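You operate a simulated robot arm through the tools that you are given. There is no shell and no other tool. Be economical: measure what you need, move in short steps, check, and stop when the job is done.

The job below is to be done with a simulated robot arm. You get a single attempt, and the scene is never put back.

## Task
Move the coupler plunger till under 2 % is reflected, then switch off.
Fine: use the microwave switch; lock the plunger again; leave the stubs as set.

Only the result counts: the job must be done as asked and must still hold three seconds after the hand-in. Knocking over, shifting, dropping, spilling or breaking anything else fails it.

## Robot
A 6-joint arm with a two-finger parallel gripper, fixed in place. Base frame: the origin is at the foot of the arm, x ahead of it, y to its left, z up. Lengths are in m, angles in rad, forces in N, time in s.
With the tool pointing down near the work surface it reaches from about 0.36 to 0.82 m from the base axis. Its first joint turns from -2.897 to 2.897 rad. Payload 3.91 kg.
Tool frame: the origin (TCP) lies between the finger pads and is the grasp point; the fingertips stand 0.03 m ahead of it; z points along the fingers, y is the line along which they close. Largest opening 0.11 m; finger width 0.02, thickness 0.01; the body of the gripper, 0.048 by 0.112 m, starts 0.055 m behind the TCP.
Orientation is that of the tool frame in the base frame, as a unit quaternion [w, x, y, z]. With the fingers straight down and closing along the base's y, the tool's x points along the base's -x, its y along +y and its z along -z.

## Interface
- The arm moves only by the tool step_arm. Its argument "commands" is a list of rows, each an object (a shift or turn left out is 0, a gripper value left out holds the last) with "translation": the shift along the tool's x, y, z in mm, a list of three; "angular": the turn, a rotation vector about the tool's x, y, z in rad, a list of three; "jaw": the gripper command, from -1 (fully open) to 1 (shut), values between in proportion. In form: [{"translation": [x, y, z], "angular": [rx, ry, rz], "jaw": jaw}, ...]. A call has 1 to 20 rows; each row shifts and turns the commanded pose from where the row before left it, along the tool's axes as they then stand. Each row takes 0.2 s and may step no farther than 0.05 m and 0.15 rad from the row before; otherwise, or with a gripper value out of range, the whole call is refused. A pose out of reach is approached as far as the arm can. The call stops where the force on the tool passes 40 N (or 10 N more than at its start, if that is more) or the arm is blocked; 0.2 s more then pass. The fingers move at their own pace (about 0.045 m/s each) and stop on an object; they squeeze with about 38 N. The grip force told is the motor's: it shows also when the fingers shut on nothing. Time passes only in rows, and 0.2 s behind the last, so rows that do not move let the fingers close. The reply holds the time, the measured pose of the TCP, the force on the tool along the base axes, the opening and the grip force, in the units named above and with some noise, with the torque about the TCP (base axes, N m) and any sound that the robot's microphone picked up.
- Cameras (640 x 400 px; columns grow to the right, rows downward): "scene" is fixed at [0.3991, -0.6486, 1.4002]; the picture's right is [0.95, 0.30, 0.00], its down [0.06, -0.19, -0.98] and it looks along [-0.29, 0.94, -0.20] (base axes); focal length 329 px, centre (320, 200). "wrist" rides on the gripper at [0.077, 0.007, -0.114] in the tool frame; the picture's right is [-0.09, 1.00, 0.00], its down [-0.80, -0.07, -0.59] and it looks along [-0.59, -0.05, 0.80] (tool axes); focal length 270 px, centre (320, 200).
- grab_frame(camera): a new picture of that camera. It takes no simulated time.
- move_column(by): slides the trunk up (or, below 0, down) by that many m; the arm rides with it, the base frame stays. It gives what a move gives, with no picture.
- measure_at(camera, pixels): there is no depth. For up to 12 entries [column, row, z] of the newest picture of that camera ("zoom" is the newest enlarged one), the place [x, y] in the base frame at which the ray of that pixel passes the height z, good to about 0.002 m. It takes no simulated time.
- zoom(camera, box): a new picture of the part [left, top, right, bottom] of that camera's present view, enlarged. It takes no simulated time.
- close_job(): hands the job in; it is judged then, once.

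Go step by step. Measure first, check grasps and placings, and put right what went wrong. The budget is 80 turns and 34 pictures, counting those below and the enlarged ones. Unless the task says otherwise, let go and move clear before handing in, and close with one line.

The tools are called after "Emit:" as a command line: name --argument value ..., lists and objects as JSON in quotes. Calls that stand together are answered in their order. step_arm: Moves the arm, as the interface text tells. Its arguments: {"type":"object","properties":{"commands":{"type":"array","items":{"type":"object","properties":{"translation":{"type":"array","items":{"type":"number"}},"angular":{"type":"array","items":{"type":"number"}},"jaw":{"type":"number"}}}}},"required":["commands"]} The other tools are called the same way: move_column (by) slides the trunk up or down; grab_frame (camera) takes a picture; measure_at (camera, pixels) gives the place at which the rays of pixels pass given heights; zoom (camera, box) takes an enlarged picture of a part of a camera's view; close_job () hands the job in.

At the start:

```text
time_s: 0.0
tool_pos: [0.0584, 0.4296, 1.1798]
orientation: [0.0, 0.0, 1.0, 0.0]
wrist_force: [-0.2, 0.8, -0.1]
ft_torque: [0.02, 0.0, 0.0]
finger_gap: 0.1096
grip_force: 0.0
trunk travel left (down, up): [-0.525, 0.085]
```

scene: 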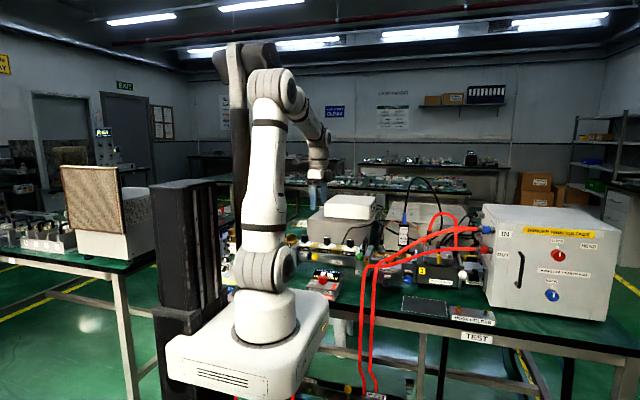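
wrist: 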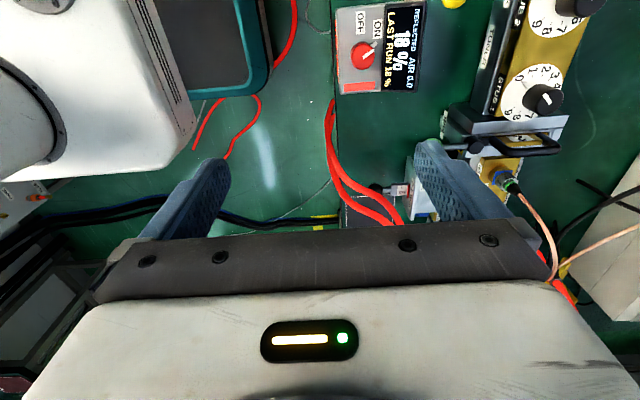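

The wrist view shows a switch box with a red knob (about 363,55), a display reading about 18 %, and a waveguide with stub dials and a plunger at right. I'll zoom in on these.

Emit:
zoom --camera "wrist" --box '[320, 0, 640, 200]'

Emit:
zoom --camera "scene" --box '[220, 180, 500, 355]'

```text
2.00 times, centred on (480, 100) of wrist
```

zoom: 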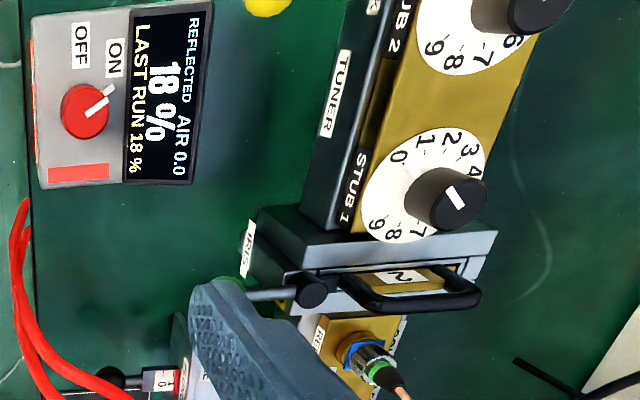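

```text
2.29 times, centred on (360, 268) of scene
```

zoom: 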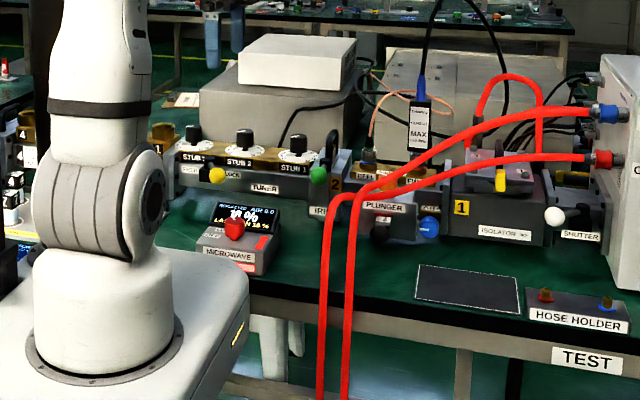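

The plunger sits on the +x side, hidden behind the gripper. I'll get rough positions of the line and the hoses before moving.

Emit:
measure_at --camera "wrist" --pixels '[[363, 55, 0.9], [363, 55, 0.8], [363, 55, 0.7], [545, 98, 0.9], [545, 98, 0.8], [545, 98, 0.7]]'

Emit:
measure_at --camera "scene" --pixels '[[322, 281, 0.9], [322, 281, 0.8], [322, 281, 0.7], [351, 244, 0.9], [351, 244, 0.8], [407, 180, 1.2], [407, 180, 1.3], [378, 272, 0.9], [378, 272, 0.8], [385, 283, 0.8], [408, 280, 0.8]]'

```text
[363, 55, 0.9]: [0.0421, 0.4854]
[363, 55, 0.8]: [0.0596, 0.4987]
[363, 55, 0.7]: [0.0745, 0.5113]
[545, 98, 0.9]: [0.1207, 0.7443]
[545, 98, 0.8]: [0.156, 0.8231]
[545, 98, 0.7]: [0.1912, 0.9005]
```

```text
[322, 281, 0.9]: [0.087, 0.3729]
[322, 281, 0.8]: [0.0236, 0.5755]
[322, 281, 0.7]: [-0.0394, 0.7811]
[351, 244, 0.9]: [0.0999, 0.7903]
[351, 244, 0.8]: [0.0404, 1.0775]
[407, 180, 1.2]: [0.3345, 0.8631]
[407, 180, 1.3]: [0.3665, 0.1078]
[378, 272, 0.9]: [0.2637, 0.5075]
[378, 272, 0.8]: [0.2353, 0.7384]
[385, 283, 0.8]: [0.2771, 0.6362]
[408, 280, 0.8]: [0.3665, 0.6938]
```

Microwave knob is near (0.05, 0.49, 0.845) and the line lies around y≈0.7 at z≈0.85–0.9. I'll move +x at height to view the plunger.

Emit:
step_arm --commands '[{"translation": [-40, 0, 0]}, {"translation": [-40, 0, 0]}, {"translation": [-40, 0, 0]}, {"translation": [-40, 0, 0]}, {"translation": [-20, 0, 0]}, {}]'

Emit:
grab_frame --camera "wrist"

```text
time_s: 1.4
tool_pos: [0.2382, 0.4301, 1.1803]
orientation: [0.0, 0.0, 1.0, 0.0]
wrist_force: [0.1, -0.2, 0.6]
ft_torque: [-0.04, 0.03, 0.01]
finger_gap: 0.1101
grip_force: 0.0
trunk travel left (down, up): [-0.525, 0.085]
```

```text
29 pictures are left
```

wrist: 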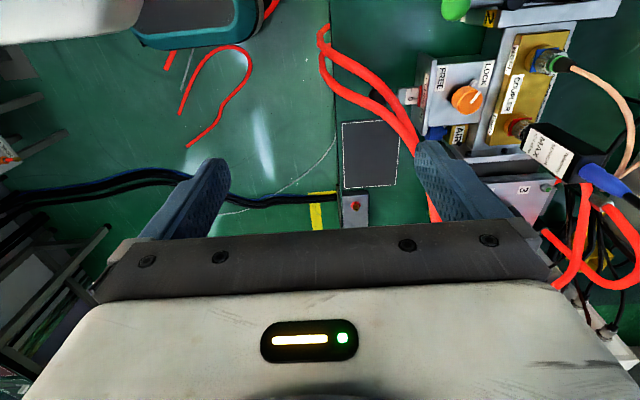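

Emit:
zoom --camera "wrist" --box '[370, 30, 570, 155]'

Emit:
zoom --camera "scene" --box '[350, 240, 446, 300]'

```text
3.20 times, centred on (470, 92) of wrist
```

zoom: 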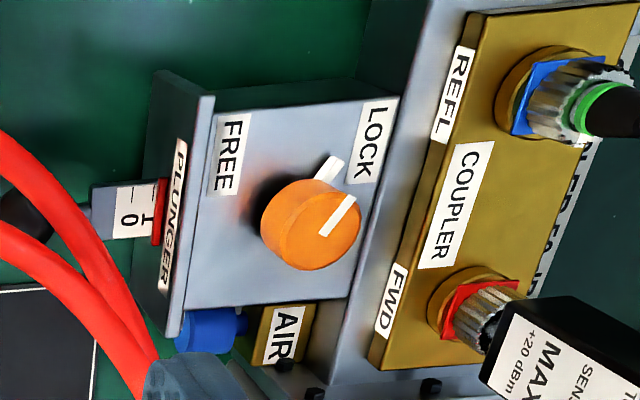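

```text
6.67 times, centred on (398, 270) of scene
```

zoom: 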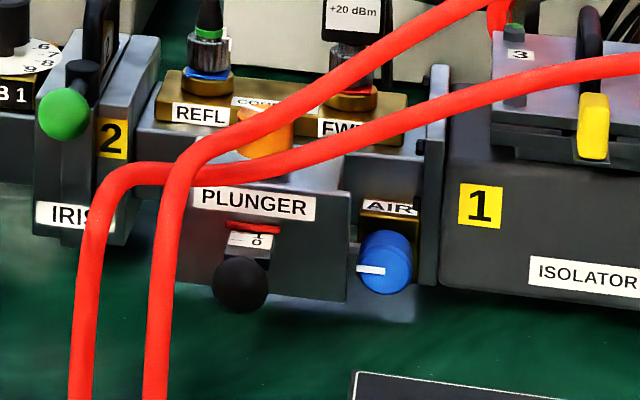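

The lock knob (orange) is on top and points to LOCK; the black plunger knob sticks out toward −y under the red hoses. I'll triangulate the hoses, knob and lock.

Emit:
measure_at --camera "wrist" --pixels '[[322, 55, 0.9], [322, 55, 1.0], [322, 30, 0.9], [467, 97, 0.95], [467, 97, 0.9], [467, 97, 0.85], [411, 96, 0.9], [411, 96, 0.85], [411, 96, 0.8], [378, 96, 0.85], [378, 96, 0.8], [398, 120, 0.95]]'

Emit:
measure_at --camera "scene" --pixels '[[367, 267, 0.9], [367, 267, 1.0], [379, 264, 0.9], [379, 264, 1.0], [390, 259, 0.95], [390, 259, 0.9], [390, 259, 0.85], [387, 276, 0.9], [387, 276, 0.85], [387, 276, 0.8], [386, 282, 0.85], [386, 282, 0.8]]'

```text
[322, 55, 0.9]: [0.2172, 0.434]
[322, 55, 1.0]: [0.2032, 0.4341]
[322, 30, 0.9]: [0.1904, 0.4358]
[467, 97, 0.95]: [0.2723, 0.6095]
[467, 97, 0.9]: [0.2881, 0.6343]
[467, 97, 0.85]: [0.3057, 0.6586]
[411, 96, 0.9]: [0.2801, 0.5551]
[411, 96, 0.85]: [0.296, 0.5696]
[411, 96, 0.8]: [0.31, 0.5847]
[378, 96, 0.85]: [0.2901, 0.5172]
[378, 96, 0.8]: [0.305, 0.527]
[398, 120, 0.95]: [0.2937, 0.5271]
```

```text
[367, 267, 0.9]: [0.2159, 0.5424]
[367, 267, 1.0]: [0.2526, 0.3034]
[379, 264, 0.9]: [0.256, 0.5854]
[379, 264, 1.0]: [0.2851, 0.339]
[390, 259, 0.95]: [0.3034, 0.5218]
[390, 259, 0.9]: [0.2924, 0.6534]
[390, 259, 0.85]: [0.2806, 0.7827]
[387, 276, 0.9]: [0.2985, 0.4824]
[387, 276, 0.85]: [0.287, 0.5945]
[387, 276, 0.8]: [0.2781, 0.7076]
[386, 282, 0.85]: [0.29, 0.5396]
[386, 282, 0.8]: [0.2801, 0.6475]
```

Lock knob ≈ (0.289, 0.640, 0.90), black plunger knob ≈ (0.288, 0.515, 0.86), with hoses passing above it. I'll get another view to locate the hoses in 3D.

Emit:
step_arm --commands '[{"translation": [-40, 30, 0]}, {"translation": [-40, 30, 0]}, {"translation": [-40, 20, 0]}, {"translation": [-20, 0, 0]}, {}]'

Emit:
grab_frame --camera "wrist"

Emit:
grab_frame --camera "scene"

```text
time_s: 2.6
tool_pos: [0.378, 0.5095, 1.1796]
orientation: [0.0, 0.0, 1.0, 0.0]
wrist_force: [0.5, -0.4, 0.9]
ft_torque: [0.01, 0.0, -0.03]
finger_gap: 0.1101
grip_force: 0.1
trunk travel left (down, up): [-0.525, 0.085]
```

```text
26 pictures are left
```

wrist: 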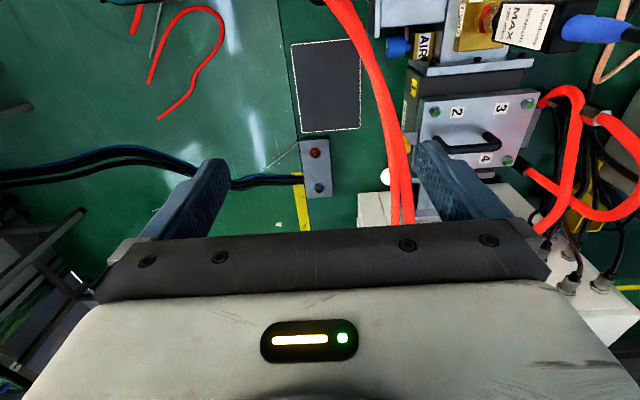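

```text
25 pictures are left
```

scene: 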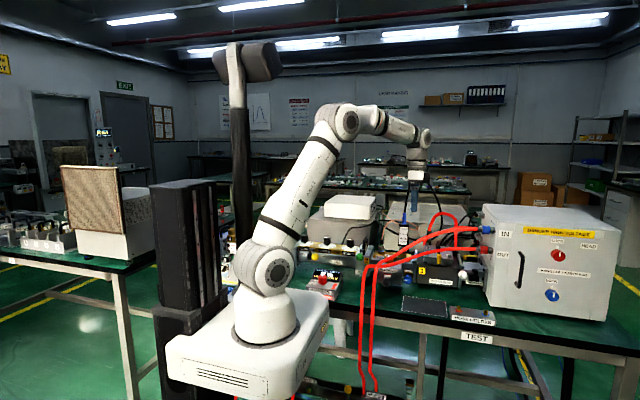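

Emit:
measure_at --camera "wrist" --pixels '[[345, 10, 0.9], [345, 10, 1.0], [368, 50, 0.9], [368, 50, 1.0], [385, 90, 0.9], [385, 90, 1.0], [397, 140, 0.9], [397, 140, 1.0], [402, 200, 0.9], [402, 200, 1.0]]'

Emit:
measure_at --camera "scene" --pixels '[[395, 264, 0.9], [395, 264, 1.0], [410, 258, 0.9], [410, 258, 1.0], [425, 252.8, 0.9], [425, 252.8, 1.0], [387.5, 259.5, 0.9], [387.5, 259.5, 1.0], [402.5, 251, 0.9], [402.5, 251, 1.0], [417.5, 243.8, 0.9], [417.5, 243.8, 1.0]]'

```text
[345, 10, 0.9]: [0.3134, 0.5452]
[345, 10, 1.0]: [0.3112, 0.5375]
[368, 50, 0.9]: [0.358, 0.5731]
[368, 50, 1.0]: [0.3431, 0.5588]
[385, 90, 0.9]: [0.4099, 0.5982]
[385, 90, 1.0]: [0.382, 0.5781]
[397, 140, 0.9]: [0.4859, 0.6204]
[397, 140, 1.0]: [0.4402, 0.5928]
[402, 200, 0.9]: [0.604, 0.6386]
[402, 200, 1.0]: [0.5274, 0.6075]
```

```text
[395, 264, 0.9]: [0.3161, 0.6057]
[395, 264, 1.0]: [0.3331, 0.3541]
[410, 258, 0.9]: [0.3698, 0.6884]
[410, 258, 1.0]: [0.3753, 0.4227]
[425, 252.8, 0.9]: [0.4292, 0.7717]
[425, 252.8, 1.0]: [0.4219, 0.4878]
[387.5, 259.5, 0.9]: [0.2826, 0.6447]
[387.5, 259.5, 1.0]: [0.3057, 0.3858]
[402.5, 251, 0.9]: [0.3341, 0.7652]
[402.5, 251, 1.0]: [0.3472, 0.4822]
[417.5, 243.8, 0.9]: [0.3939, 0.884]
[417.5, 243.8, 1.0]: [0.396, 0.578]
```

Hoses run roughly along y≈x+0.235, directly over the plunger knob at z≈0.92–0.945, so I'll have to approach the knob from the +x/−y side, tilted. I'll check the connector positions near the lock knob.

Emit:
measure_at --camera "scene" --pixels '[[381, 252.8, 0.9], [381, 252.8, 0.92], [402.5, 254, 0.9], [402.5, 254, 0.92], [403, 246, 0.92], [403, 246, 0.94], [403, 232, 1.0], [403, 222, 1.05], [390, 264, 0.9], [390, 264, 0.88], [410, 301, 0.8], [410, 301, 0.78]]'

Emit:
measure_at --camera "wrist" --pixels '[[488, 18, 0.95], [488, 18, 0.92], [500, 20, 0.95], [565, 25, 1.05], [397, 47, 0.85], [293, 100, 0.8], [293, 100, 0.78]]'

```text
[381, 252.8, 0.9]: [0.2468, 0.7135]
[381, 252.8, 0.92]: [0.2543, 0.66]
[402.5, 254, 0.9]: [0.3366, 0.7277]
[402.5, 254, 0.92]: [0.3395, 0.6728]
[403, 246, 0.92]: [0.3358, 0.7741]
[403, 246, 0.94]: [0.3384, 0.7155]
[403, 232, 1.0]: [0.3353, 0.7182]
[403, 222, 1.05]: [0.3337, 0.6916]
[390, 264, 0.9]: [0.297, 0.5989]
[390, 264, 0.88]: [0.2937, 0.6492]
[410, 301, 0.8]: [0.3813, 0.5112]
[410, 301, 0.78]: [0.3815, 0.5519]
```

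```text
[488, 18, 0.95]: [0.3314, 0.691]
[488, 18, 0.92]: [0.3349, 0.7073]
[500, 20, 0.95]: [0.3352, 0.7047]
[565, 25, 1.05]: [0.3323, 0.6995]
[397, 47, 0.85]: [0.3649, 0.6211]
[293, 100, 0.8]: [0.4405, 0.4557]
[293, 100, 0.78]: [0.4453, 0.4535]
```

FWD/MAX column is at (0.336, 0.71); the hoses are at y<0.57 near the lock knob. I'll yaw the tool −90° about its z so the camera sits on the −y side and the narrow body side faces the connectors, then go above the lock knob.

Emit:
step_arm --commands '[{"angular": [0, 0, -0.1428]}, {"angular": [0, 0, -0.1428]}, {"angular": [0, 0, -0.1428]}, {"angular": [0, 0, -0.1428]}, {"angular": [0, 0, -0.1428]}, {"angular": [0, 0, -0.1428]}, {"angular": [0, 0, -0.1428]}, {"angular": [0, 0, -0.1428]}, {"angular": [0, 0, -0.1428]}, {"angular": [0, 0, -0.1428]}, {"angular": [0, 0, -0.1428]}, {"translation": [-40, 30, 0]}, {"translation": [-40, 30, 0]}, {"translation": [-40, 29, 0]}, {"translation": [-10, 0, 30], "jaw": -0.2}, {"translation": [0, 0, 30]}, {}, {}]'

Emit:
grab_frame --camera "wrist"

```text
time_s: 6.4
tool_pos: [0.294, 0.6386, 1.1205]
orientation: [0.0, -0.706, 0.708, 0.0]
wrist_force: [-0.4, 0.0, 0.1]
ft_torque: [-0.02, 0.02, 0.04]
finger_gap: 0.0661
grip_force: 0.1
trunk travel left (down, up): [-0.525, 0.085]
```

```text
24 pictures are left
```

wrist: 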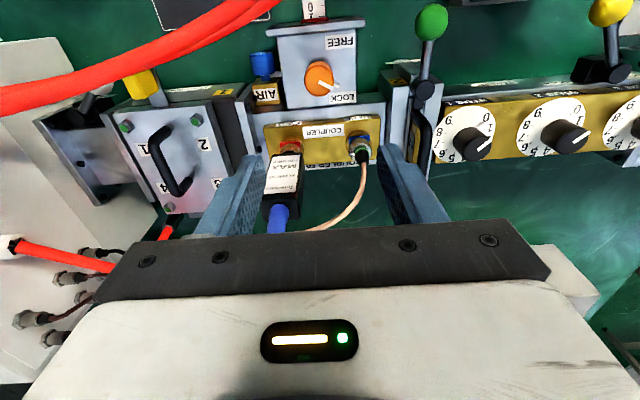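

Emit:
measure_at --camera "wrist" --pixels '[[321, 77, 0.91], [321, 77, 0.9], [321, 77, 0.88], [282, 165, 1.0], [282, 165, 0.95], [305, 30, 0.88], [358, 105, 0.88], [316, 8, 0.86]]'

Emit:
zoom --camera "wrist" --box '[240, 0, 400, 100]'

Emit:
zoom --camera "scene" --box '[364, 225, 444, 275]'

```text
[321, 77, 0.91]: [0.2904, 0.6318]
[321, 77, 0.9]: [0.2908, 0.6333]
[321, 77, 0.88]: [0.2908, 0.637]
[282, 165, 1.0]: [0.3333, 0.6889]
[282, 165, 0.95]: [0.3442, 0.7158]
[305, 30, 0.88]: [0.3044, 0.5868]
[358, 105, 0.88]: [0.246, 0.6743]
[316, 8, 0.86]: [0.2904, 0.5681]
```

```text
4.00 times, centred on (320, 50) of wrist
```

zoom: 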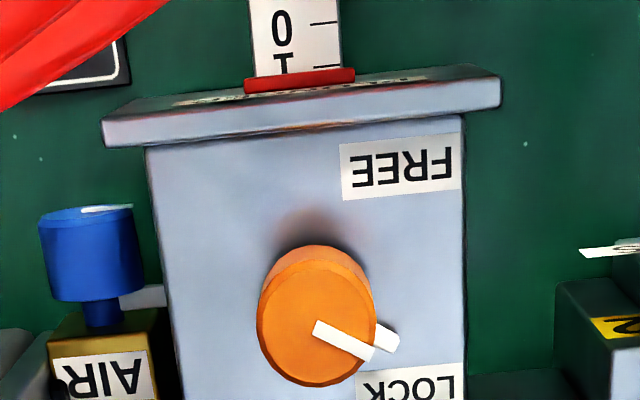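

```text
8.00 times, centred on (404, 250) of scene
```

zoom: 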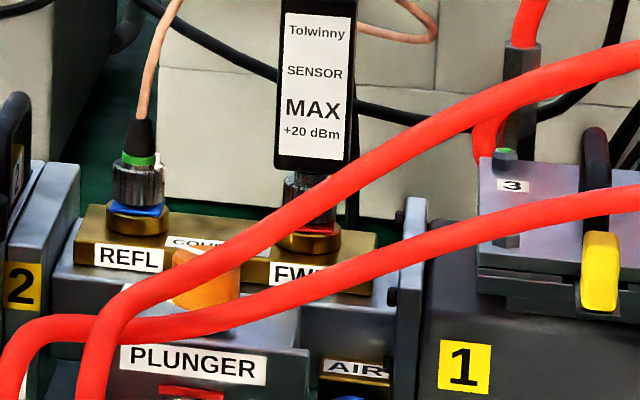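

Lock knob centre ≈ (0.2905, 0.633), top z≈0.913, pointer at LOCK. I'll pre-yaw by 30° and descend around it.

Emit:
step_arm --commands '[{"translation": [5.5, 3.5, 0]}, {"angular": [0, 0, 0.1309]}, {"angular": [0, 0, 0.1309]}, {"angular": [0, 0, 0.1309]}, {"angular": [0, 0, 0.1309]}, {"translation": [0, 0, 40]}, {"translation": [0, 0, 40]}, {"translation": [0, 0, 40]}, {"translation": [0, 0, 30]}, {"translation": [0, 0, 20]}, {"translation": [0, 0, 15]}, {}]'

Emit:
zoom --camera "scene" --box '[340, 195, 468, 275]'

Emit:
grab_frame --camera "wrist"

```text
time_s: 9.0
tool_pos: [0.2862, 0.6326, 0.935]
orientation: [0.0, -0.499, 0.866, 0.0]
wrist_force: [0.0, 0.6, -0.8]
ft_torque: [0.02, -0.02, 0.0]
finger_gap: 0.066
grip_force: 0.0
trunk travel left (down, up): [-0.525, 0.085]
```

```text
5.00 times, centred on (404, 235) of scene
```

zoom: 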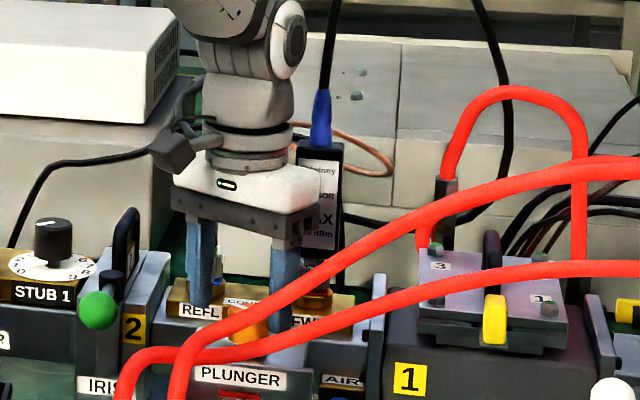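

```text
20 pictures are left
```

wrist: 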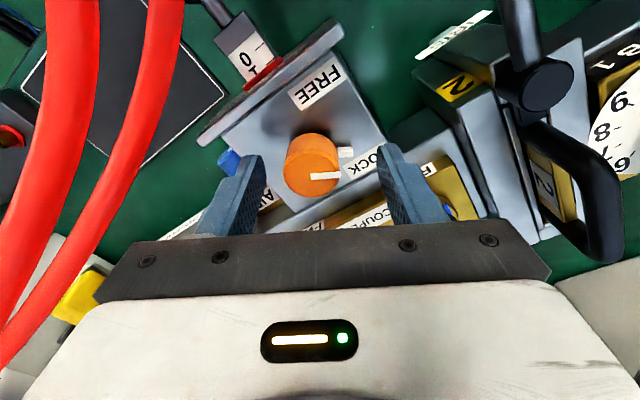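

Emit:
measure_at --camera "wrist" --pixels '[[312, 175, 0.915], [312, 175, 0.905], [311, 165, 0.9], [345, 152, 0.89]]'

```text
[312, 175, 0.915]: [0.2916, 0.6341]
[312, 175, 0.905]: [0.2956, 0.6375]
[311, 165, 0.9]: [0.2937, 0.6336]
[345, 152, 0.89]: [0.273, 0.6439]
```

Knob centre at (0.2915, 0.634); I'll correct by a few mm, lower 12 mm more and close.

Emit:
step_arm --commands '[{"translation": [-3.8, -3.6, 0]}, {"translation": [0, 0, 6]}, {"translation": [0, 0, 5]}, {"jaw": 0.2}, {"jaw": 0.6}, {"jaw": 0.6}, {}, {}]'

```text
time_s: 10.8
tool_pos: [0.2937, 0.634, 0.9244]
orientation: [0.0, -0.499, 0.867, 0.0]
wrist_force: [10.5, -7.2, -0.5]
ft_torque: [-0.35, -0.66, -0.02]
finger_gap: 0.034
grip_force: 44.2
trunk travel left (down, up): [-0.525, 0.085]
```

Gripped (34 mm), with a slight lateral bias; I'll centre it and turn toward FREE.

Emit:
step_arm --commands '[{"translation": [0, -1.2, 0]}, {}, {"angular": [0, 0, -0.1]}, {"angular": [0, 0, -0.1]}, {"angular": [0, 0, -0.1]}, {}]'

```text
time_s: 12.2
tool_pos: [0.2933, 0.6331, 0.9249]
orientation: [0.0, -0.624, 0.781, 0.0]
wrist_force: [3.4, -7.4, -4.3]
ft_torque: [-0.04, -0.58, -0.02]
finger_gap: 0.0338
grip_force: 45.0
trunk travel left (down, up): [-0.525, 0.085]
```

Emit:
step_arm --commands '[{"angular": [0, 0, -0.12]}, {"angular": [0, 0, -0.12]}, {"angular": [0, 0, -0.12]}, {"angular": [0, 0, -0.12]}, {"angular": [0, 0, -0.12]}, {"angular": [0, 0, -0.1]}, {}]'

Emit:
grab_frame --camera "wrist"

```text
time_s: 13.8
tool_pos: [0.2943, 0.6341, 0.9249]
orientation: [0.001, 0.854, -0.52, 0.0]
wrist_force: [10.0, -7.6, -2.6]
ft_torque: [-0.08, -0.93, 0.05]
finger_gap: 0.0336
grip_force: 44.7
trunk travel left (down, up): [-0.525, 0.085]
```

```text
19 pictures are left
```

wrist: 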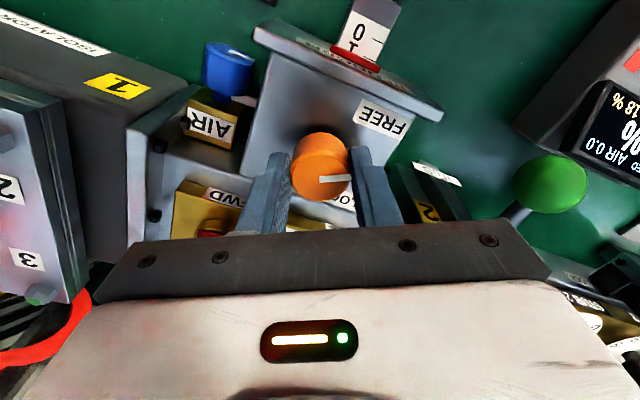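

The pointer has moved with the grip but FREE lies about 30–40° further. To stay clear of the MAX sensor, I'll open, rotate back and regrip.

Emit:
step_arm --commands '[{"jaw": 0.0}, {}, {"angular": [0, 0, 0.14]}, {"angular": [0, 0, 0.14]}, {"angular": [0, 0, 0.14]}, {"angular": [0, 0, 0.14]}, {"angular": [0, 0, 0.14]}, {"angular": [0, 0, 0.14]}, {"translation": [0, 0, 0], "jaw": 0.6}, {}, {}, {}]'

Emit:
step_arm --commands '[{"angular": [0, 0, -0.12]}, {"angular": [0, 0, -0.12]}, {"angular": [0, 0, -0.12]}, {"angular": [0, 0, -0.12]}, {"angular": [0, 0, -0.12]}, {}]'

Emit:
grab_frame --camera "wrist"

```text
time_s: 16.4
tool_pos: [0.2925, 0.6334, 0.9244]
orientation: [0.001, -0.567, 0.823, 0.001]
wrist_force: [8.6, -3.1, -0.9]
ft_torque: [-0.21, -0.61, 0.0]
finger_gap: 0.0332
grip_force: 45.2
trunk travel left (down, up): [-0.525, 0.085]
```

```text
time_s: 17.8
tool_pos: [0.2922, 0.6348, 0.9232]
orientation: [0.0, 0.786, -0.619, 0.0]
wrist_force: [5.4, 0.1, 0.2]
ft_torque: [0.31, 0.04, -0.11]
finger_gap: 0.033
grip_force: 45.2
trunk travel left (down, up): [-0.525, 0.085]
```

```text
18 pictures are left
```

wrist: 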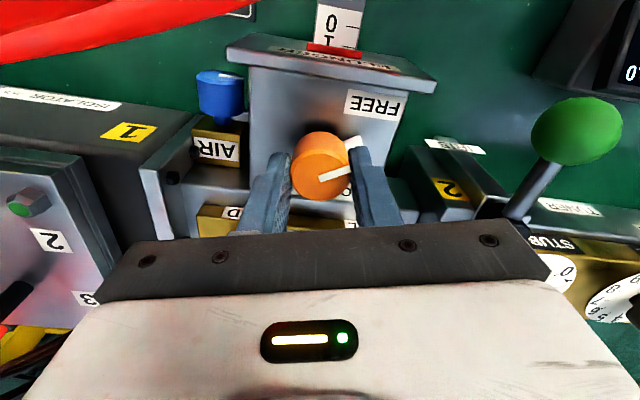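

The pointer is now roughly 25–30° short of the FREE label; I'll turn on a little and watch torque.

Emit:
step_arm --commands '[{"angular": [0, 0, -0.12]}, {"angular": [0, 0, -0.12]}, {"angular": [0, 0, -0.1]}, {}]'

Emit:
zoom --camera "wrist" --box '[220, 60, 460, 210]'

```text
time_s: 18.8
tool_pos: [0.2935, 0.6347, 0.9243]
orientation: [0.001, 0.879, -0.476, 0.001]
wrist_force: [10.3, 4.4, 0.0]
ft_torque: [-0.13, 0.06, -0.44]
finger_gap: 0.0336
grip_force: 44.7
trunk travel left (down, up): [-0.525, 0.085]
```

```text
2.67 times, centred on (340, 135) of wrist
```

zoom: 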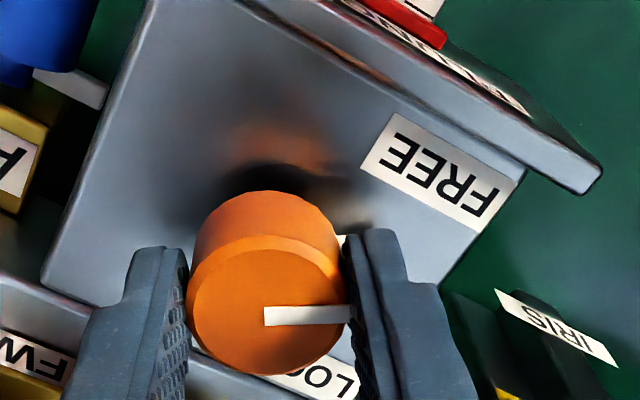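

Torque rose to −0.44 N·m while the pointer stopped, so the knob is at its FREE stop. I'll let go and lift straight up.

Emit:
step_arm --commands '[{"jaw": 0.0}, {}, {"translation": [0, 0, -15]}, {"translation": [0, 0, -40]}, {"translation": [0, 0, -50]}, {"translation": [0, 0, -50]}, {"translation": [0, 0, -50]}, {}]'

Emit:
grab_frame --camera "wrist"

```text
time_s: 20.6
tool_pos: [0.293, 0.6335, 1.1289]
orientation: [0.0, 0.879, -0.477, 0.0]
wrist_force: [0.2, -0.1, 0.1]
ft_torque: [-0.02, 0.0, -0.01]
finger_gap: 0.0551
grip_force: 0.1
trunk travel left (down, up): [-0.525, 0.085]
```

```text
16 pictures are left
```

wrist: 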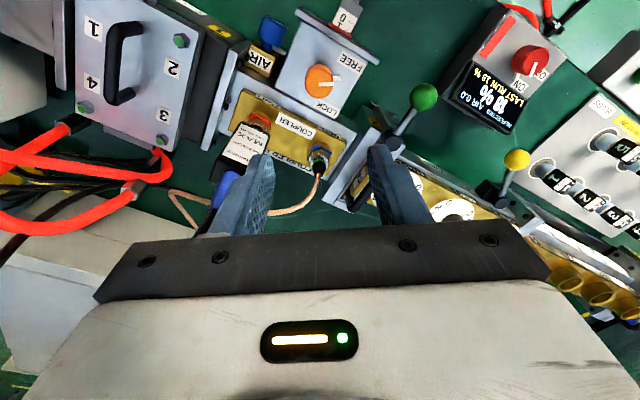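

Knob pointer is now on the FREE side. Next I'll retreat over the bench front (+x/−y of the hoses) and yaw back so tool y points to 45°.

Emit:
step_arm --commands '[{"translation": [42.4, 6.3, 0]}, {"translation": [42.4, 6.3, 0]}, {"translation": [42.4, 6.3, 0]}, {"translation": [42.4, 6.3, 0]}, {"translation": [42.4, 6.3, 0]}, {"translation": [42.4, 6.3, 0]}, {}]'

Emit:
step_arm --commands '[{"angular": [0, 0, 0.1466]}, {"angular": [0, 0, 0.1466]}, {"angular": [0, 0, 0.1466]}, {"angular": [0, 0, 0.1466]}, {"angular": [0, 0, 0.1466]}, {"angular": [0, 0, 0.1466]}, {"angular": [0, 0, 0.1466]}, {"angular": [0, 0, 0.1466]}, {"angular": [0, 0, 0.1466]}, {"angular": [0, 0, 0.1466]}, {"angular": [0, 0, 0.1466]}, {"angular": [0, 0, 0.1466]}, {"angular": [0, 0, 0.1466]}, {"angular": [0, 0, 0.1466]}, {"angular": [0, 0, 0.1466]}, {"angular": [0, 0, 0.1466]}, {"angular": [0, 0, 0.1466]}, {"angular": [0, 0, 0.1466]}, {"angular": [0, 0, 0.1466]}, {"angular": [0, 0, 0.1466]}]'

```text
time_s: 22.2
tool_pos: [0.3985, 0.3971, 1.1284]
orientation: [0.0, 0.878, -0.478, 0.0]
wrist_force: [0.2, -0.3, -0.2]
ft_torque: [-0.01, 0.01, 0.0]
finger_gap: 0.0549
grip_force: 0.0
trunk travel left (down, up): [-0.525, 0.085]
```

```text
time_s: 26.4
tool_pos: [0.3991, 0.4007, 1.1294]
orientation: [0.0, 0.383, 0.924, 0.0]
wrist_force: [-0.2, 0.4, -0.1]
ft_torque: [-0.03, -0.01, 0.02]
finger_gap: 0.0551
grip_force: 0.0
trunk travel left (down, up): [-0.525, 0.085]
```

Orientation is as planned (tool y at 45°). Now pitch 60° about tool y so the fingers point toward (−x,+y), 30° down.

Emit:
step_arm --commands '[{"angular": [0, 0.1309, 0]}, {"angular": [0, 0.1309, 0]}, {"angular": [0, 0.1309, 0]}, {"angular": [0, 0.1309, 0]}, {"angular": [0, 0.1309, 0]}, {"angular": [0, 0.1309, 0]}, {"angular": [0, 0.1309, 0]}, {"angular": [0, 0.1309, 0]}, {}]'

Emit:
grab_frame --camera "wrist"

```text
time_s: 28.4
tool_pos: [0.4001, 0.4001, 1.1281]
orientation: [-0.463, 0.331, 0.8, 0.192]
wrist_force: [0.2, 0.1, -0.1]
ft_torque: [0.05, 0.01, -0.03]
finger_gap: 0.0549
grip_force: 0.1
trunk travel left (down, up): [-0.525, 0.085]
```

```text
15 pictures are left
```

wrist: 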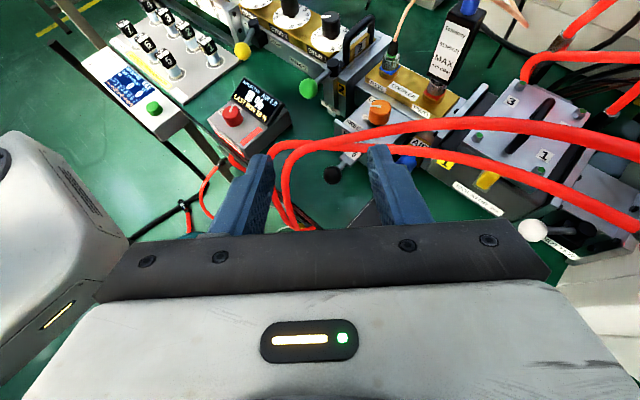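

Emit:
measure_at --camera "wrist" --pixels '[[332, 175, 0.87], [332, 175, 0.86], [332, 175, 0.85], [349, 158, 0.86], [298, 145, 0.93], [298, 145, 0.96], [360, 145, 0.93], [360, 128, 0.96], [290, 195, 0.92]]'

Emit:
zoom --camera "wrist" --box '[210, 70, 450, 220]'

```text
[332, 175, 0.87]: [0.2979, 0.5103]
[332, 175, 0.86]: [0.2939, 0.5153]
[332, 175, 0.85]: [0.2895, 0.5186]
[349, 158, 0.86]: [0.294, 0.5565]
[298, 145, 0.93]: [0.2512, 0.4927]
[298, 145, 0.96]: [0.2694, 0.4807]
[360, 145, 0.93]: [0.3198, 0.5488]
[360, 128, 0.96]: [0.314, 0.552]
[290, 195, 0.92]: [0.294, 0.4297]
```

```text
2.67 times, centred on (330, 145) of wrist
```

zoom: 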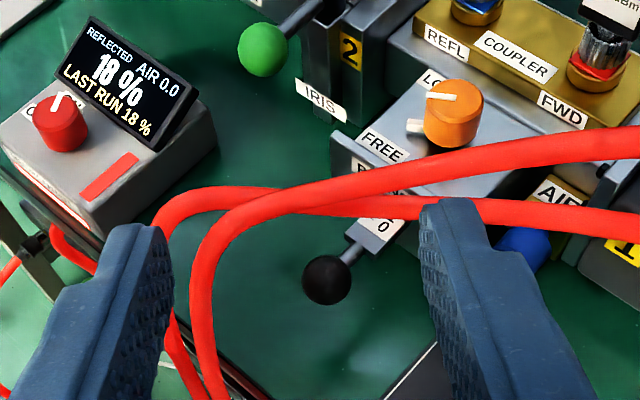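

Plunger ball ≈ (0.291, 0.515, 0.859); the approach corridor from (+x,−y) under the hoses is clear. I'll descend to a standoff point 120 mm back along the tool axis.

Emit:
step_arm --commands '[{"translation": [-30.7, 0.8, 30.4]}, {"translation": [-30.7, 0.8, 30.4]}, {"translation": [-30.7, 0.8, 30.4]}, {"translation": [-30.7, 0.8, 30.4]}, {"translation": [-30.7, 0.8, 30.4]}, {}]'

Emit:
grab_frame --camera "wrist"

```text
time_s: 29.8
tool_pos: [0.3621, 0.4399, 0.9184]
orientation: [-0.462, 0.331, 0.8, 0.191]
wrist_force: [0.1, 0.0, 0.3]
ft_torque: [0.02, 0.03, 0.02]
finger_gap: 0.0549
grip_force: 0.2
trunk travel left (down, up): [-0.525, 0.085]
```

```text
13 pictures are left
```

wrist: 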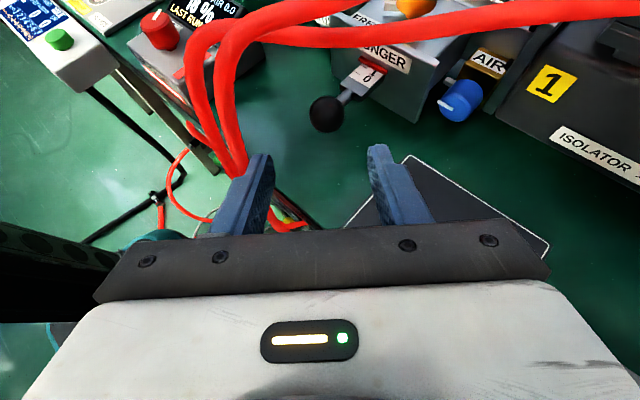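

Emit:
measure_at --camera "wrist" --pixels '[[327, 113, 0.87], [327, 113, 0.86], [327, 113, 0.85], [238, 145, 0.9], [238, 145, 0.86], [228, 90, 0.9], [228, 90, 0.86], [300, 40, 0.93]]'

Emit:
measure_at --camera "scene" --pixels '[[373, 285, 0.9], [373, 285, 0.86], [373, 300, 0.9], [373, 300, 0.8]]'

```text
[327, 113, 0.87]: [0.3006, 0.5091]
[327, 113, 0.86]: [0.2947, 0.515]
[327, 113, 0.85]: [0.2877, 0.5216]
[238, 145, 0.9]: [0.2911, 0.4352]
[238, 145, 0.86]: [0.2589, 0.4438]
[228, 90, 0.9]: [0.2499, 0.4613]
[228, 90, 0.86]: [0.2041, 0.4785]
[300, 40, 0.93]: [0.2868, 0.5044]
```

```text
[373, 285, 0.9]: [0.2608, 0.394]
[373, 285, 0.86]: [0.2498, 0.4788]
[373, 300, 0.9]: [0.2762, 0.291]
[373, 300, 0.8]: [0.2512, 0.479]
```

Ball at (0.293, 0.516, 0.859), and the nearer hose drop at (0.253, 0.45) leaves room. Advancing along the tool axis.

Emit:
step_arm --commands '[{"translation": [0, 5, 30]}, {"translation": [0, 0, 30]}, {"translation": [0, 0, 30]}, {"translation": [0, 0, 27]}, {}]'

Emit:
grab_frame --camera "wrist"

```text
time_s: 31.0
tool_pos: [0.2951, 0.5171, 0.8625]
orientation: [-0.462, 0.332, 0.8, 0.191]
wrist_force: [-0.3, 0.3, -0.2]
ft_torque: [0.0, 0.01, 0.05]
finger_gap: 0.0551
grip_force: 0.1
trunk travel left (down, up): [-0.525, 0.085]
```

```text
12 pictures are left
```

wrist: 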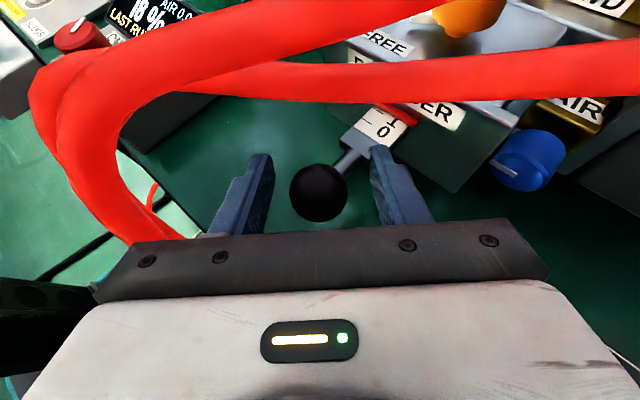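

The ball is between the fingers and nothing is touched. Closing.

Emit:
step_arm --commands '[{"jaw": 0.3}, {"jaw": 0.8}, {"jaw": 0.8}, {}, {}]'

```text
time_s: 32.2
tool_pos: [0.2954, 0.5172, 0.8631]
orientation: [-0.462, 0.332, 0.8, 0.191]
wrist_force: [10.7, 1.1, 2.3]
ft_torque: [-0.32, -0.34, -1.06]
finger_gap: 0.0411
grip_force: 44.9
trunk travel left (down, up): [-0.525, 0.085]
```

Gap 41 mm and −1.06 N·m: the right fingertip has met the scale bar beyond the 30 mm ball. I'll open, back off 21 mm, and regrip with just the tips.

Emit:
step_arm --commands '[{"jaw": 0.0}, {}, {"translation": [0, -1, -21]}, {"jaw": 0.4}, {"jaw": 0.8}, {}, {}]'

Emit:
grab_frame --camera "wrist"

```text
time_s: 33.8
tool_pos: [0.3063, 0.503, 0.8739]
orientation: [-0.462, 0.331, 0.8, 0.19]
wrist_force: [-12.8, -0.9, -3.2]
ft_torque: [0.06, 0.4, 0.2]
finger_gap: 0.0312
grip_force: 44.1
trunk travel left (down, up): [-0.525, 0.085]
```

```text
11 pictures are left
```

wrist: 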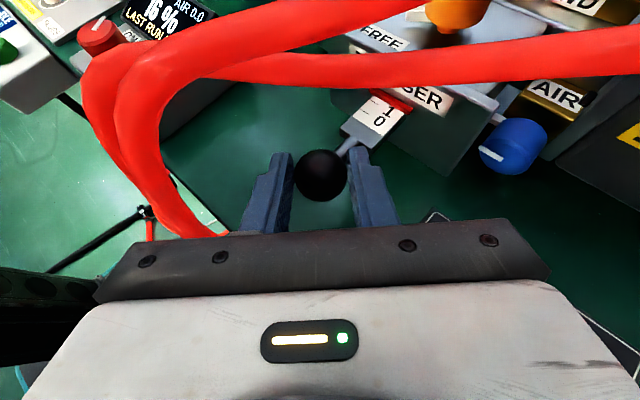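

Gripped (31 mm). The display already reads 16 %, so pulling out slightly helps; I'll pull 4 mm along −y and read.

Emit:
step_arm --commands '[{"translation": [-0.71, -1.41, -1.22]}, {"translation": [-0.71, -1.41, -1.22]}, {}, {}]'

Emit:
zoom --camera "wrist" --box '[60, 0, 460, 250]'

```text
time_s: 34.8
tool_pos: [0.3066, 0.4996, 0.8722]
orientation: [-0.461, 0.331, 0.801, 0.191]
wrist_force: [-15.3, 0.1, 2.3]
ft_torque: [0.15, 0.4, 0.18]
finger_gap: 0.031
grip_force: 45.0
trunk travel left (down, up): [-0.525, 0.085]
```

```text
1.60 times, centred on (260, 125) of wrist
```

zoom: 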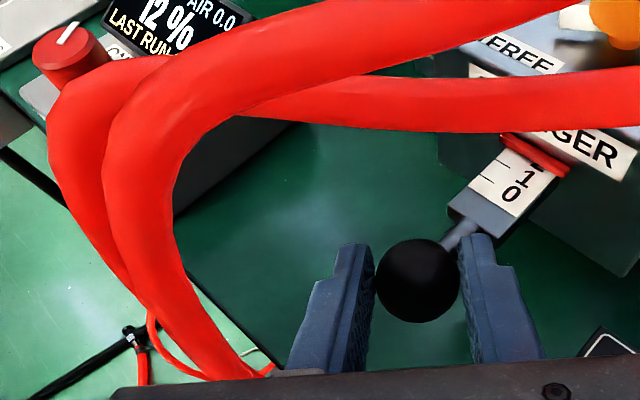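

12 % now, falling as it comes out. Pull another 8 mm.

Emit:
step_arm --commands '[{"translation": [-0.71, -1.41, -1.22]}, {"translation": [-0.71, -1.41, -1.22]}, {"translation": [-0.71, -1.41, -1.22]}, {"translation": [-0.71, -1.41, -1.22]}, {}, {}]'

Emit:
zoom --camera "wrist" --box '[60, 0, 460, 250]'

```text
time_s: 36.2
tool_pos: [0.3051, 0.4919, 0.8732]
orientation: [-0.462, 0.33, 0.801, 0.191]
wrist_force: [-20.3, -0.2, 4.2]
ft_torque: [0.22, 0.64, 0.24]
finger_gap: 0.0311
grip_force: 45.0
trunk travel left (down, up): [-0.525, 0.085]
```

```text
1.60 times, centred on (260, 125) of wrist
```

zoom: 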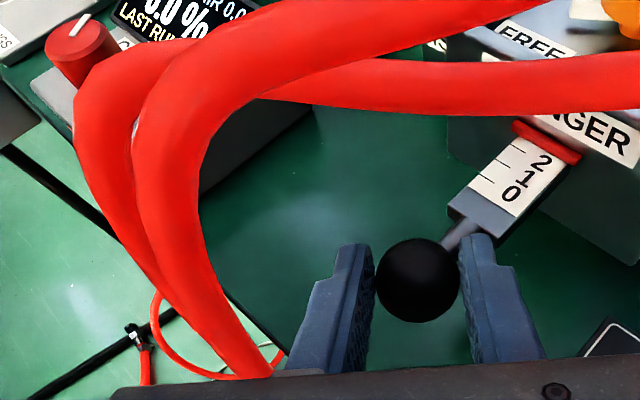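

About 6 % (x.0 %). There's −20 N of side load in x, so I'll relieve that by 1.5 mm and pull another 11 mm.

Emit:
step_arm --commands '[{"translation": [0.53, -1.06, 0.92]}, {"translation": [-0.71, -1.41, -1.22]}, {"translation": [-0.71, -1.41, -1.22]}, {"translation": [-0.71, -1.41, -1.22]}, {"translation": [-0.71, -1.41, -1.22]}, {"translation": [-0.71, -1.41, -1.22]}, {"translation": [-0.35, -0.7, -0.6]}, {}, {}]'

Emit:
zoom --camera "wrist" --box '[60, 0, 460, 250]'

```text
time_s: 38.2
tool_pos: [0.3046, 0.4798, 0.873]
orientation: [-0.462, 0.332, 0.8, 0.192]
wrist_force: [-7.2, 0.2, 6.2]
ft_torque: [-0.03, 0.14, 0.04]
finger_gap: 0.031
grip_force: 45.1
trunk travel left (down, up): [-0.525, 0.085]
```

```text
1.60 times, centred on (260, 125) of wrist
```

zoom: 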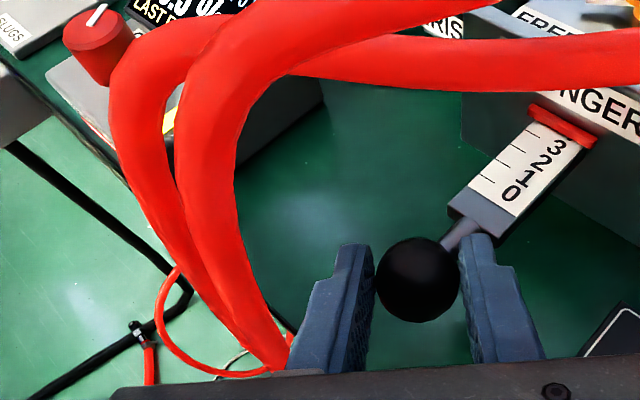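

The display is now cut off in the wrist view; I'll read it from the scene camera.

Emit:
zoom --camera "scene" --box '[305, 260, 353, 290]'

```text
13.33 times, centred on (329, 275) of scene
```

zoom: 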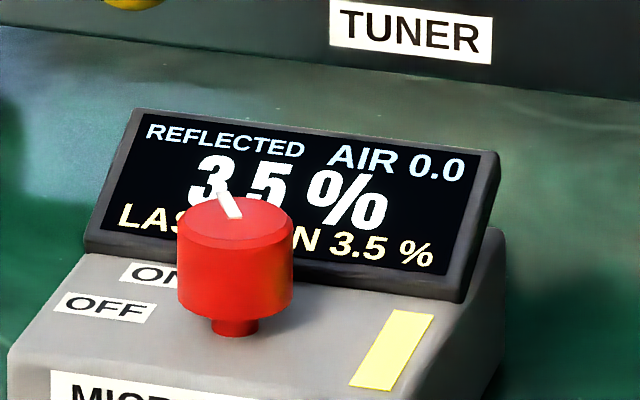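

3.5 % now, with the trend (12→8→3.5) implying another ~12 mm. Continuing.

Emit:
step_arm --commands '[{"translation": [-0.71, -1.41, -1.22]}, {"translation": [-0.71, -1.41, -1.22]}, {"translation": [-0.71, -1.41, -1.22]}, {"translation": [-0.71, -1.41, -1.22]}, {"translation": [-0.71, -1.41, -1.22]}, {"translation": [-0.71, -1.41, -1.22]}, {}, {}, {}]'

Emit:
zoom --camera "scene" --box '[305, 260, 401, 320]'

```text
time_s: 40.2
tool_pos: [0.3057, 0.4688, 0.8733]
orientation: [-0.462, 0.331, 0.8, 0.191]
wrist_force: [-8.9, 0.5, 3.0]
ft_torque: [0.03, 0.19, 0.1]
finger_gap: 0.0313
grip_force: 45.4
trunk travel left (down, up): [-0.525, 0.085]
```

```text
6.67 times, centred on (353, 290) of scene
```

zoom: 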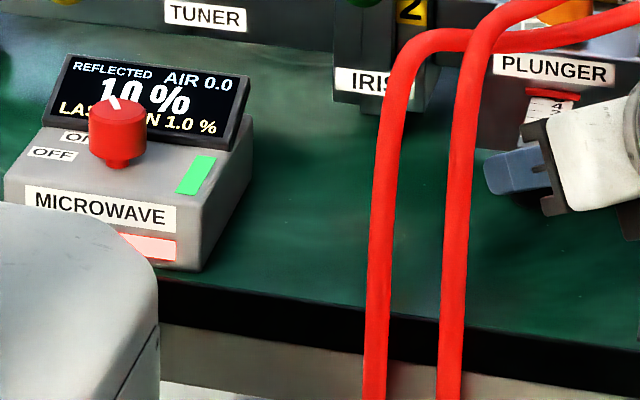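

Reads 1.0 % with a green bar. I'll release the ball, back out along the tool axis and rise.

Emit:
step_arm --commands '[{"jaw": 0.0}, {}, {}, {"translation": [0, 0, -30]}, {"translation": [0, 0, -30]}, {"translation": [0, 0, -30]}, {"translation": [30.7, 0, -30.4]}, {"translation": [30.7, 0, -30.4]}, {"translation": [30.7, 0, -30.4]}, {"translation": [30.7, 0, -30.4]}, {"translation": [30.7, 0, -30.4]}, {}]'

Emit:
step_arm --commands '[{"angular": [0, -0.1309, 0]}, {"angular": [0, -0.1309, 0]}, {"angular": [0, -0.1309, 0]}, {"angular": [0, -0.1309, 0]}, {"angular": [0, -0.1309, 0]}, {"angular": [0, -0.1309, 0]}, {"angular": [0, -0.1309, 0]}, {"angular": [0, -0.1309, 0]}, {}]'

```text
time_s: 42.8
tool_pos: [0.4016, 0.3769, 1.1278]
orientation: [-0.462, 0.331, 0.8, 0.191]
wrist_force: [-0.7, -1.0, 0.0]
ft_torque: [0.0, 0.0, 0.02]
finger_gap: 0.0546
grip_force: 0.0
trunk travel left (down, up): [-0.525, 0.085]
```

```text
time_s: 44.8
tool_pos: [0.3988, 0.3759, 1.1257]
orientation: [0.001, 0.383, 0.924, -0.001]
wrist_force: [-0.1, -0.5, -0.4]
ft_torque: [-0.02, -0.01, -0.02]
finger_gap: 0.055
grip_force: 0.1
trunk travel left (down, up): [-0.525, 0.085]
```

Now yaw back and travel to above the lock knob.

Emit:
step_arm --commands '[{"angular": [0, 0, -0.1466]}, {"angular": [0, 0, -0.1466]}, {"angular": [0, 0, -0.1466]}, {"angular": [0, 0, -0.1466]}, {"angular": [0, 0, -0.1466]}, {"angular": [0, 0, -0.1466]}, {"angular": [0, 0, -0.1466]}, {"angular": [0, 0, -0.1466]}, {"angular": [0, 0, -0.1466]}, {"angular": [0, 0, -0.1466]}, {"angular": [0, 0, -0.1466]}, {"angular": [0, 0, -0.1466]}, {"angular": [0, 0, -0.1466]}, {"angular": [0, 0, -0.1466]}, {"angular": [0, 0, -0.1466]}, {"angular": [0, 0, -0.1466]}, {"angular": [0, 0, -0.1466]}, {"angular": [0, 0, -0.1466]}, {"angular": [0, 0, -0.1466]}, {"angular": [0, 0, -0.1466]}]'

Emit:
step_arm --commands '[{"translation": [-39.2, -7.3, 0]}, {"translation": [-39.2, -7.3, 0]}, {"translation": [-39.2, -7.3, 0]}, {"translation": [-39.2, -7.3, 0]}, {"translation": [-39.2, -7.3, 0]}, {"translation": [-39.2, -7.3, 0]}, {"translation": [-39.2, -7.3, 0]}, {}]'

```text
time_s: 49.0
tool_pos: [0.3989, 0.3751, 1.1255]
orientation: [0.0, 0.879, -0.477, 0.0]
wrist_force: [0.2, -0.4, 0.6]
ft_torque: [0.02, 0.03, -0.01]
finger_gap: 0.055
grip_force: 0.0
trunk travel left (down, up): [-0.525, 0.085]
```

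```text
time_s: 50.8
tool_pos: [0.2928, 0.6319, 1.128]
orientation: [0.0, 0.879, -0.477, -0.001]
wrist_force: [0.4, 0.4, 0.0]
ft_torque: [0.0, 0.01, -0.01]
finger_gap: 0.055
grip_force: 0.0
trunk travel left (down, up): [-0.525, 0.085]
```

Aligned over the knob; descending on the same pose used before and gripping.

Emit:
step_arm --commands '[{"translation": [-1.3, -0.8, 0]}, {"translation": [0, 0, 40]}, {"translation": [0, 0, 40]}, {"translation": [0, 0, 40]}, {"translation": [0, 0, 40]}, {"translation": [0, 0, 25]}, {"translation": [0, 0, 18]}, {}, {"jaw": 0.3}, {"jaw": 0.6}, {}, {}]'

```text
time_s: 53.4
tool_pos: [0.2935, 0.6335, 0.9238]
orientation: [0.0, 0.879, -0.477, -0.001]
wrist_force: [9.9, 7.3, -1.0]
ft_torque: [0.27, 0.09, 0.01]
finger_gap: 0.0337
grip_force: 44.9
trunk travel left (down, up): [-0.525, 0.085]
```

Emit:
step_arm --commands '[{"translation": [0, -1, 0]}, {"angular": [0, 0, 0.12]}, {"angular": [0, 0, 0.12]}, {"angular": [0, 0, 0.12]}, {"angular": [0, 0, 0.12]}, {"angular": [0, 0, 0.12]}, {"angular": [0, 0, 0.12]}, {"angular": [0, 0, 0.12]}, {"angular": [0, 0, 0.12]}, {"angular": [0, 0, 0.12]}, {}]'

Emit:
grab_frame --camera "wrist"

```text
time_s: 55.8
tool_pos: [0.2932, 0.634, 0.923]
orientation: [0.0, -0.508, 0.861, 0.0]
wrist_force: [-0.5, -1.1, -0.6]
ft_torque: [-0.2, 0.49, 0.58]
finger_gap: 0.0337
grip_force: 45.2
trunk travel left (down, up): [-0.525, 0.085]
```

```text
5 pictures are left
```

wrist: 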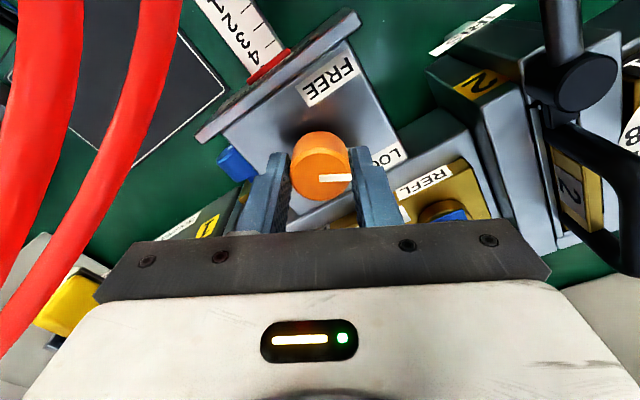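

Torque +0.58 N·m at the stop and the pointer sits as at the start: locked again (scale now reads about 4). I'll release, lift, and travel to the microwave switch.

Emit:
step_arm --commands '[{"angular": [0, 0, -0.03]}, {"jaw": 0.0}, {}, {"translation": [0, 0, -15]}, {"translation": [0, 0, -40]}, {"translation": [0, 0, -50]}, {"translation": [0, 0, -50]}, {"translation": [0, 0, -50]}, {"translation": [40.1, 23.9, 0], "jaw": -0.2}, {"translation": [40.1, 23.9, 0]}, {"translation": [40.1, 23.9, 0]}, {"translation": [40.1, 23.9, 0]}, {"translation": [40.1, 23.9, 0]}, {"translation": [40.1, 23.9, 0]}, {"translation": [0, 0, 40]}, {"translation": [0, 0, 40]}, {}]'

Emit:
grab_frame --camera "wrist"

```text
time_s: 59.4
tool_pos: [0.0554, 0.4889, 1.0474]
orientation: [0.001, -0.521, 0.853, -0.001]
wrist_force: [-0.7, 0.0, -0.6]
ft_torque: [-0.01, -0.03, 0.02]
finger_gap: 0.0661
grip_force: 0.1
trunk travel left (down, up): [-0.525, 0.085]
```

```text
4 pictures are left
```

wrist: 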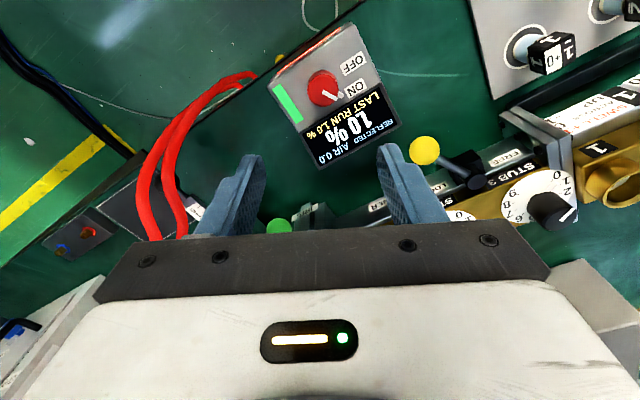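

Emit:
measure_at --camera "wrist" --pixels '[[325, 90, 0.86], [325, 90, 0.85], [325, 90, 0.84], [322, 83, 0.82], [320, 150, 0.86], [278, 227, 0.95]]'

Emit:
zoom --camera "wrist" --box '[260, 20, 420, 120]'

```text
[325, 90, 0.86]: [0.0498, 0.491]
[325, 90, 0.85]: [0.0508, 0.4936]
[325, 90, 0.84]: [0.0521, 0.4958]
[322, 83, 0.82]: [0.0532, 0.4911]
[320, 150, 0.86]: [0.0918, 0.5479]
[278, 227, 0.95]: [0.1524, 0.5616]
```

```text
4.00 times, centred on (340, 70) of wrist
```

zoom: 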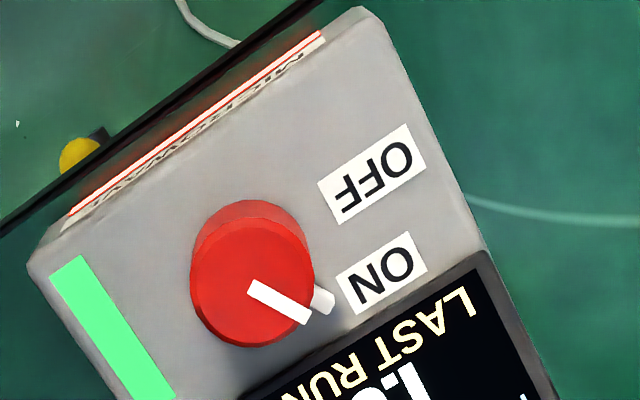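

Reads 1.0 %; knob centre ≈ (0.051, 0.4935), top ≈ 0.86, pointer at ON, with OFF counter-clockwise from above. I'll align, descend and grip with a narrow opening to stay clear of the display.

Emit:
step_arm --commands '[{"angular": [0, 0, -0.126], "jaw": 0.12}, {"translation": [-2.8, 5.7, 0]}, {"translation": [0, 0, 40]}, {"translation": [0, 0, 40]}, {"translation": [0, 0, 40]}, {"translation": [0, 0, 25]}, {"translation": [0, 0, 15]}, {"translation": [0, 0, 12]}, {}]'

Emit:
grab_frame --camera "wrist"

```text
time_s: 61.4
tool_pos: [0.052, 0.4914, 0.874]
orientation: [0.0, -0.574, 0.819, 0.0]
wrist_force: [0.0, 0.5, 0.3]
ft_torque: [0.02, 0.0, 0.03]
finger_gap: 0.0486
grip_force: 0.1
trunk travel left (down, up): [-0.525, 0.085]
```

```text
2 pictures are left
```

wrist: 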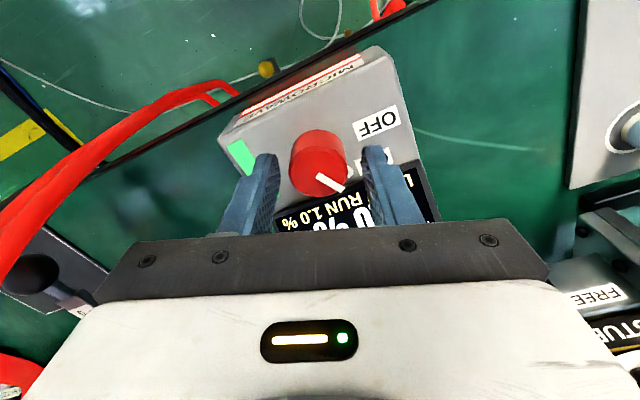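

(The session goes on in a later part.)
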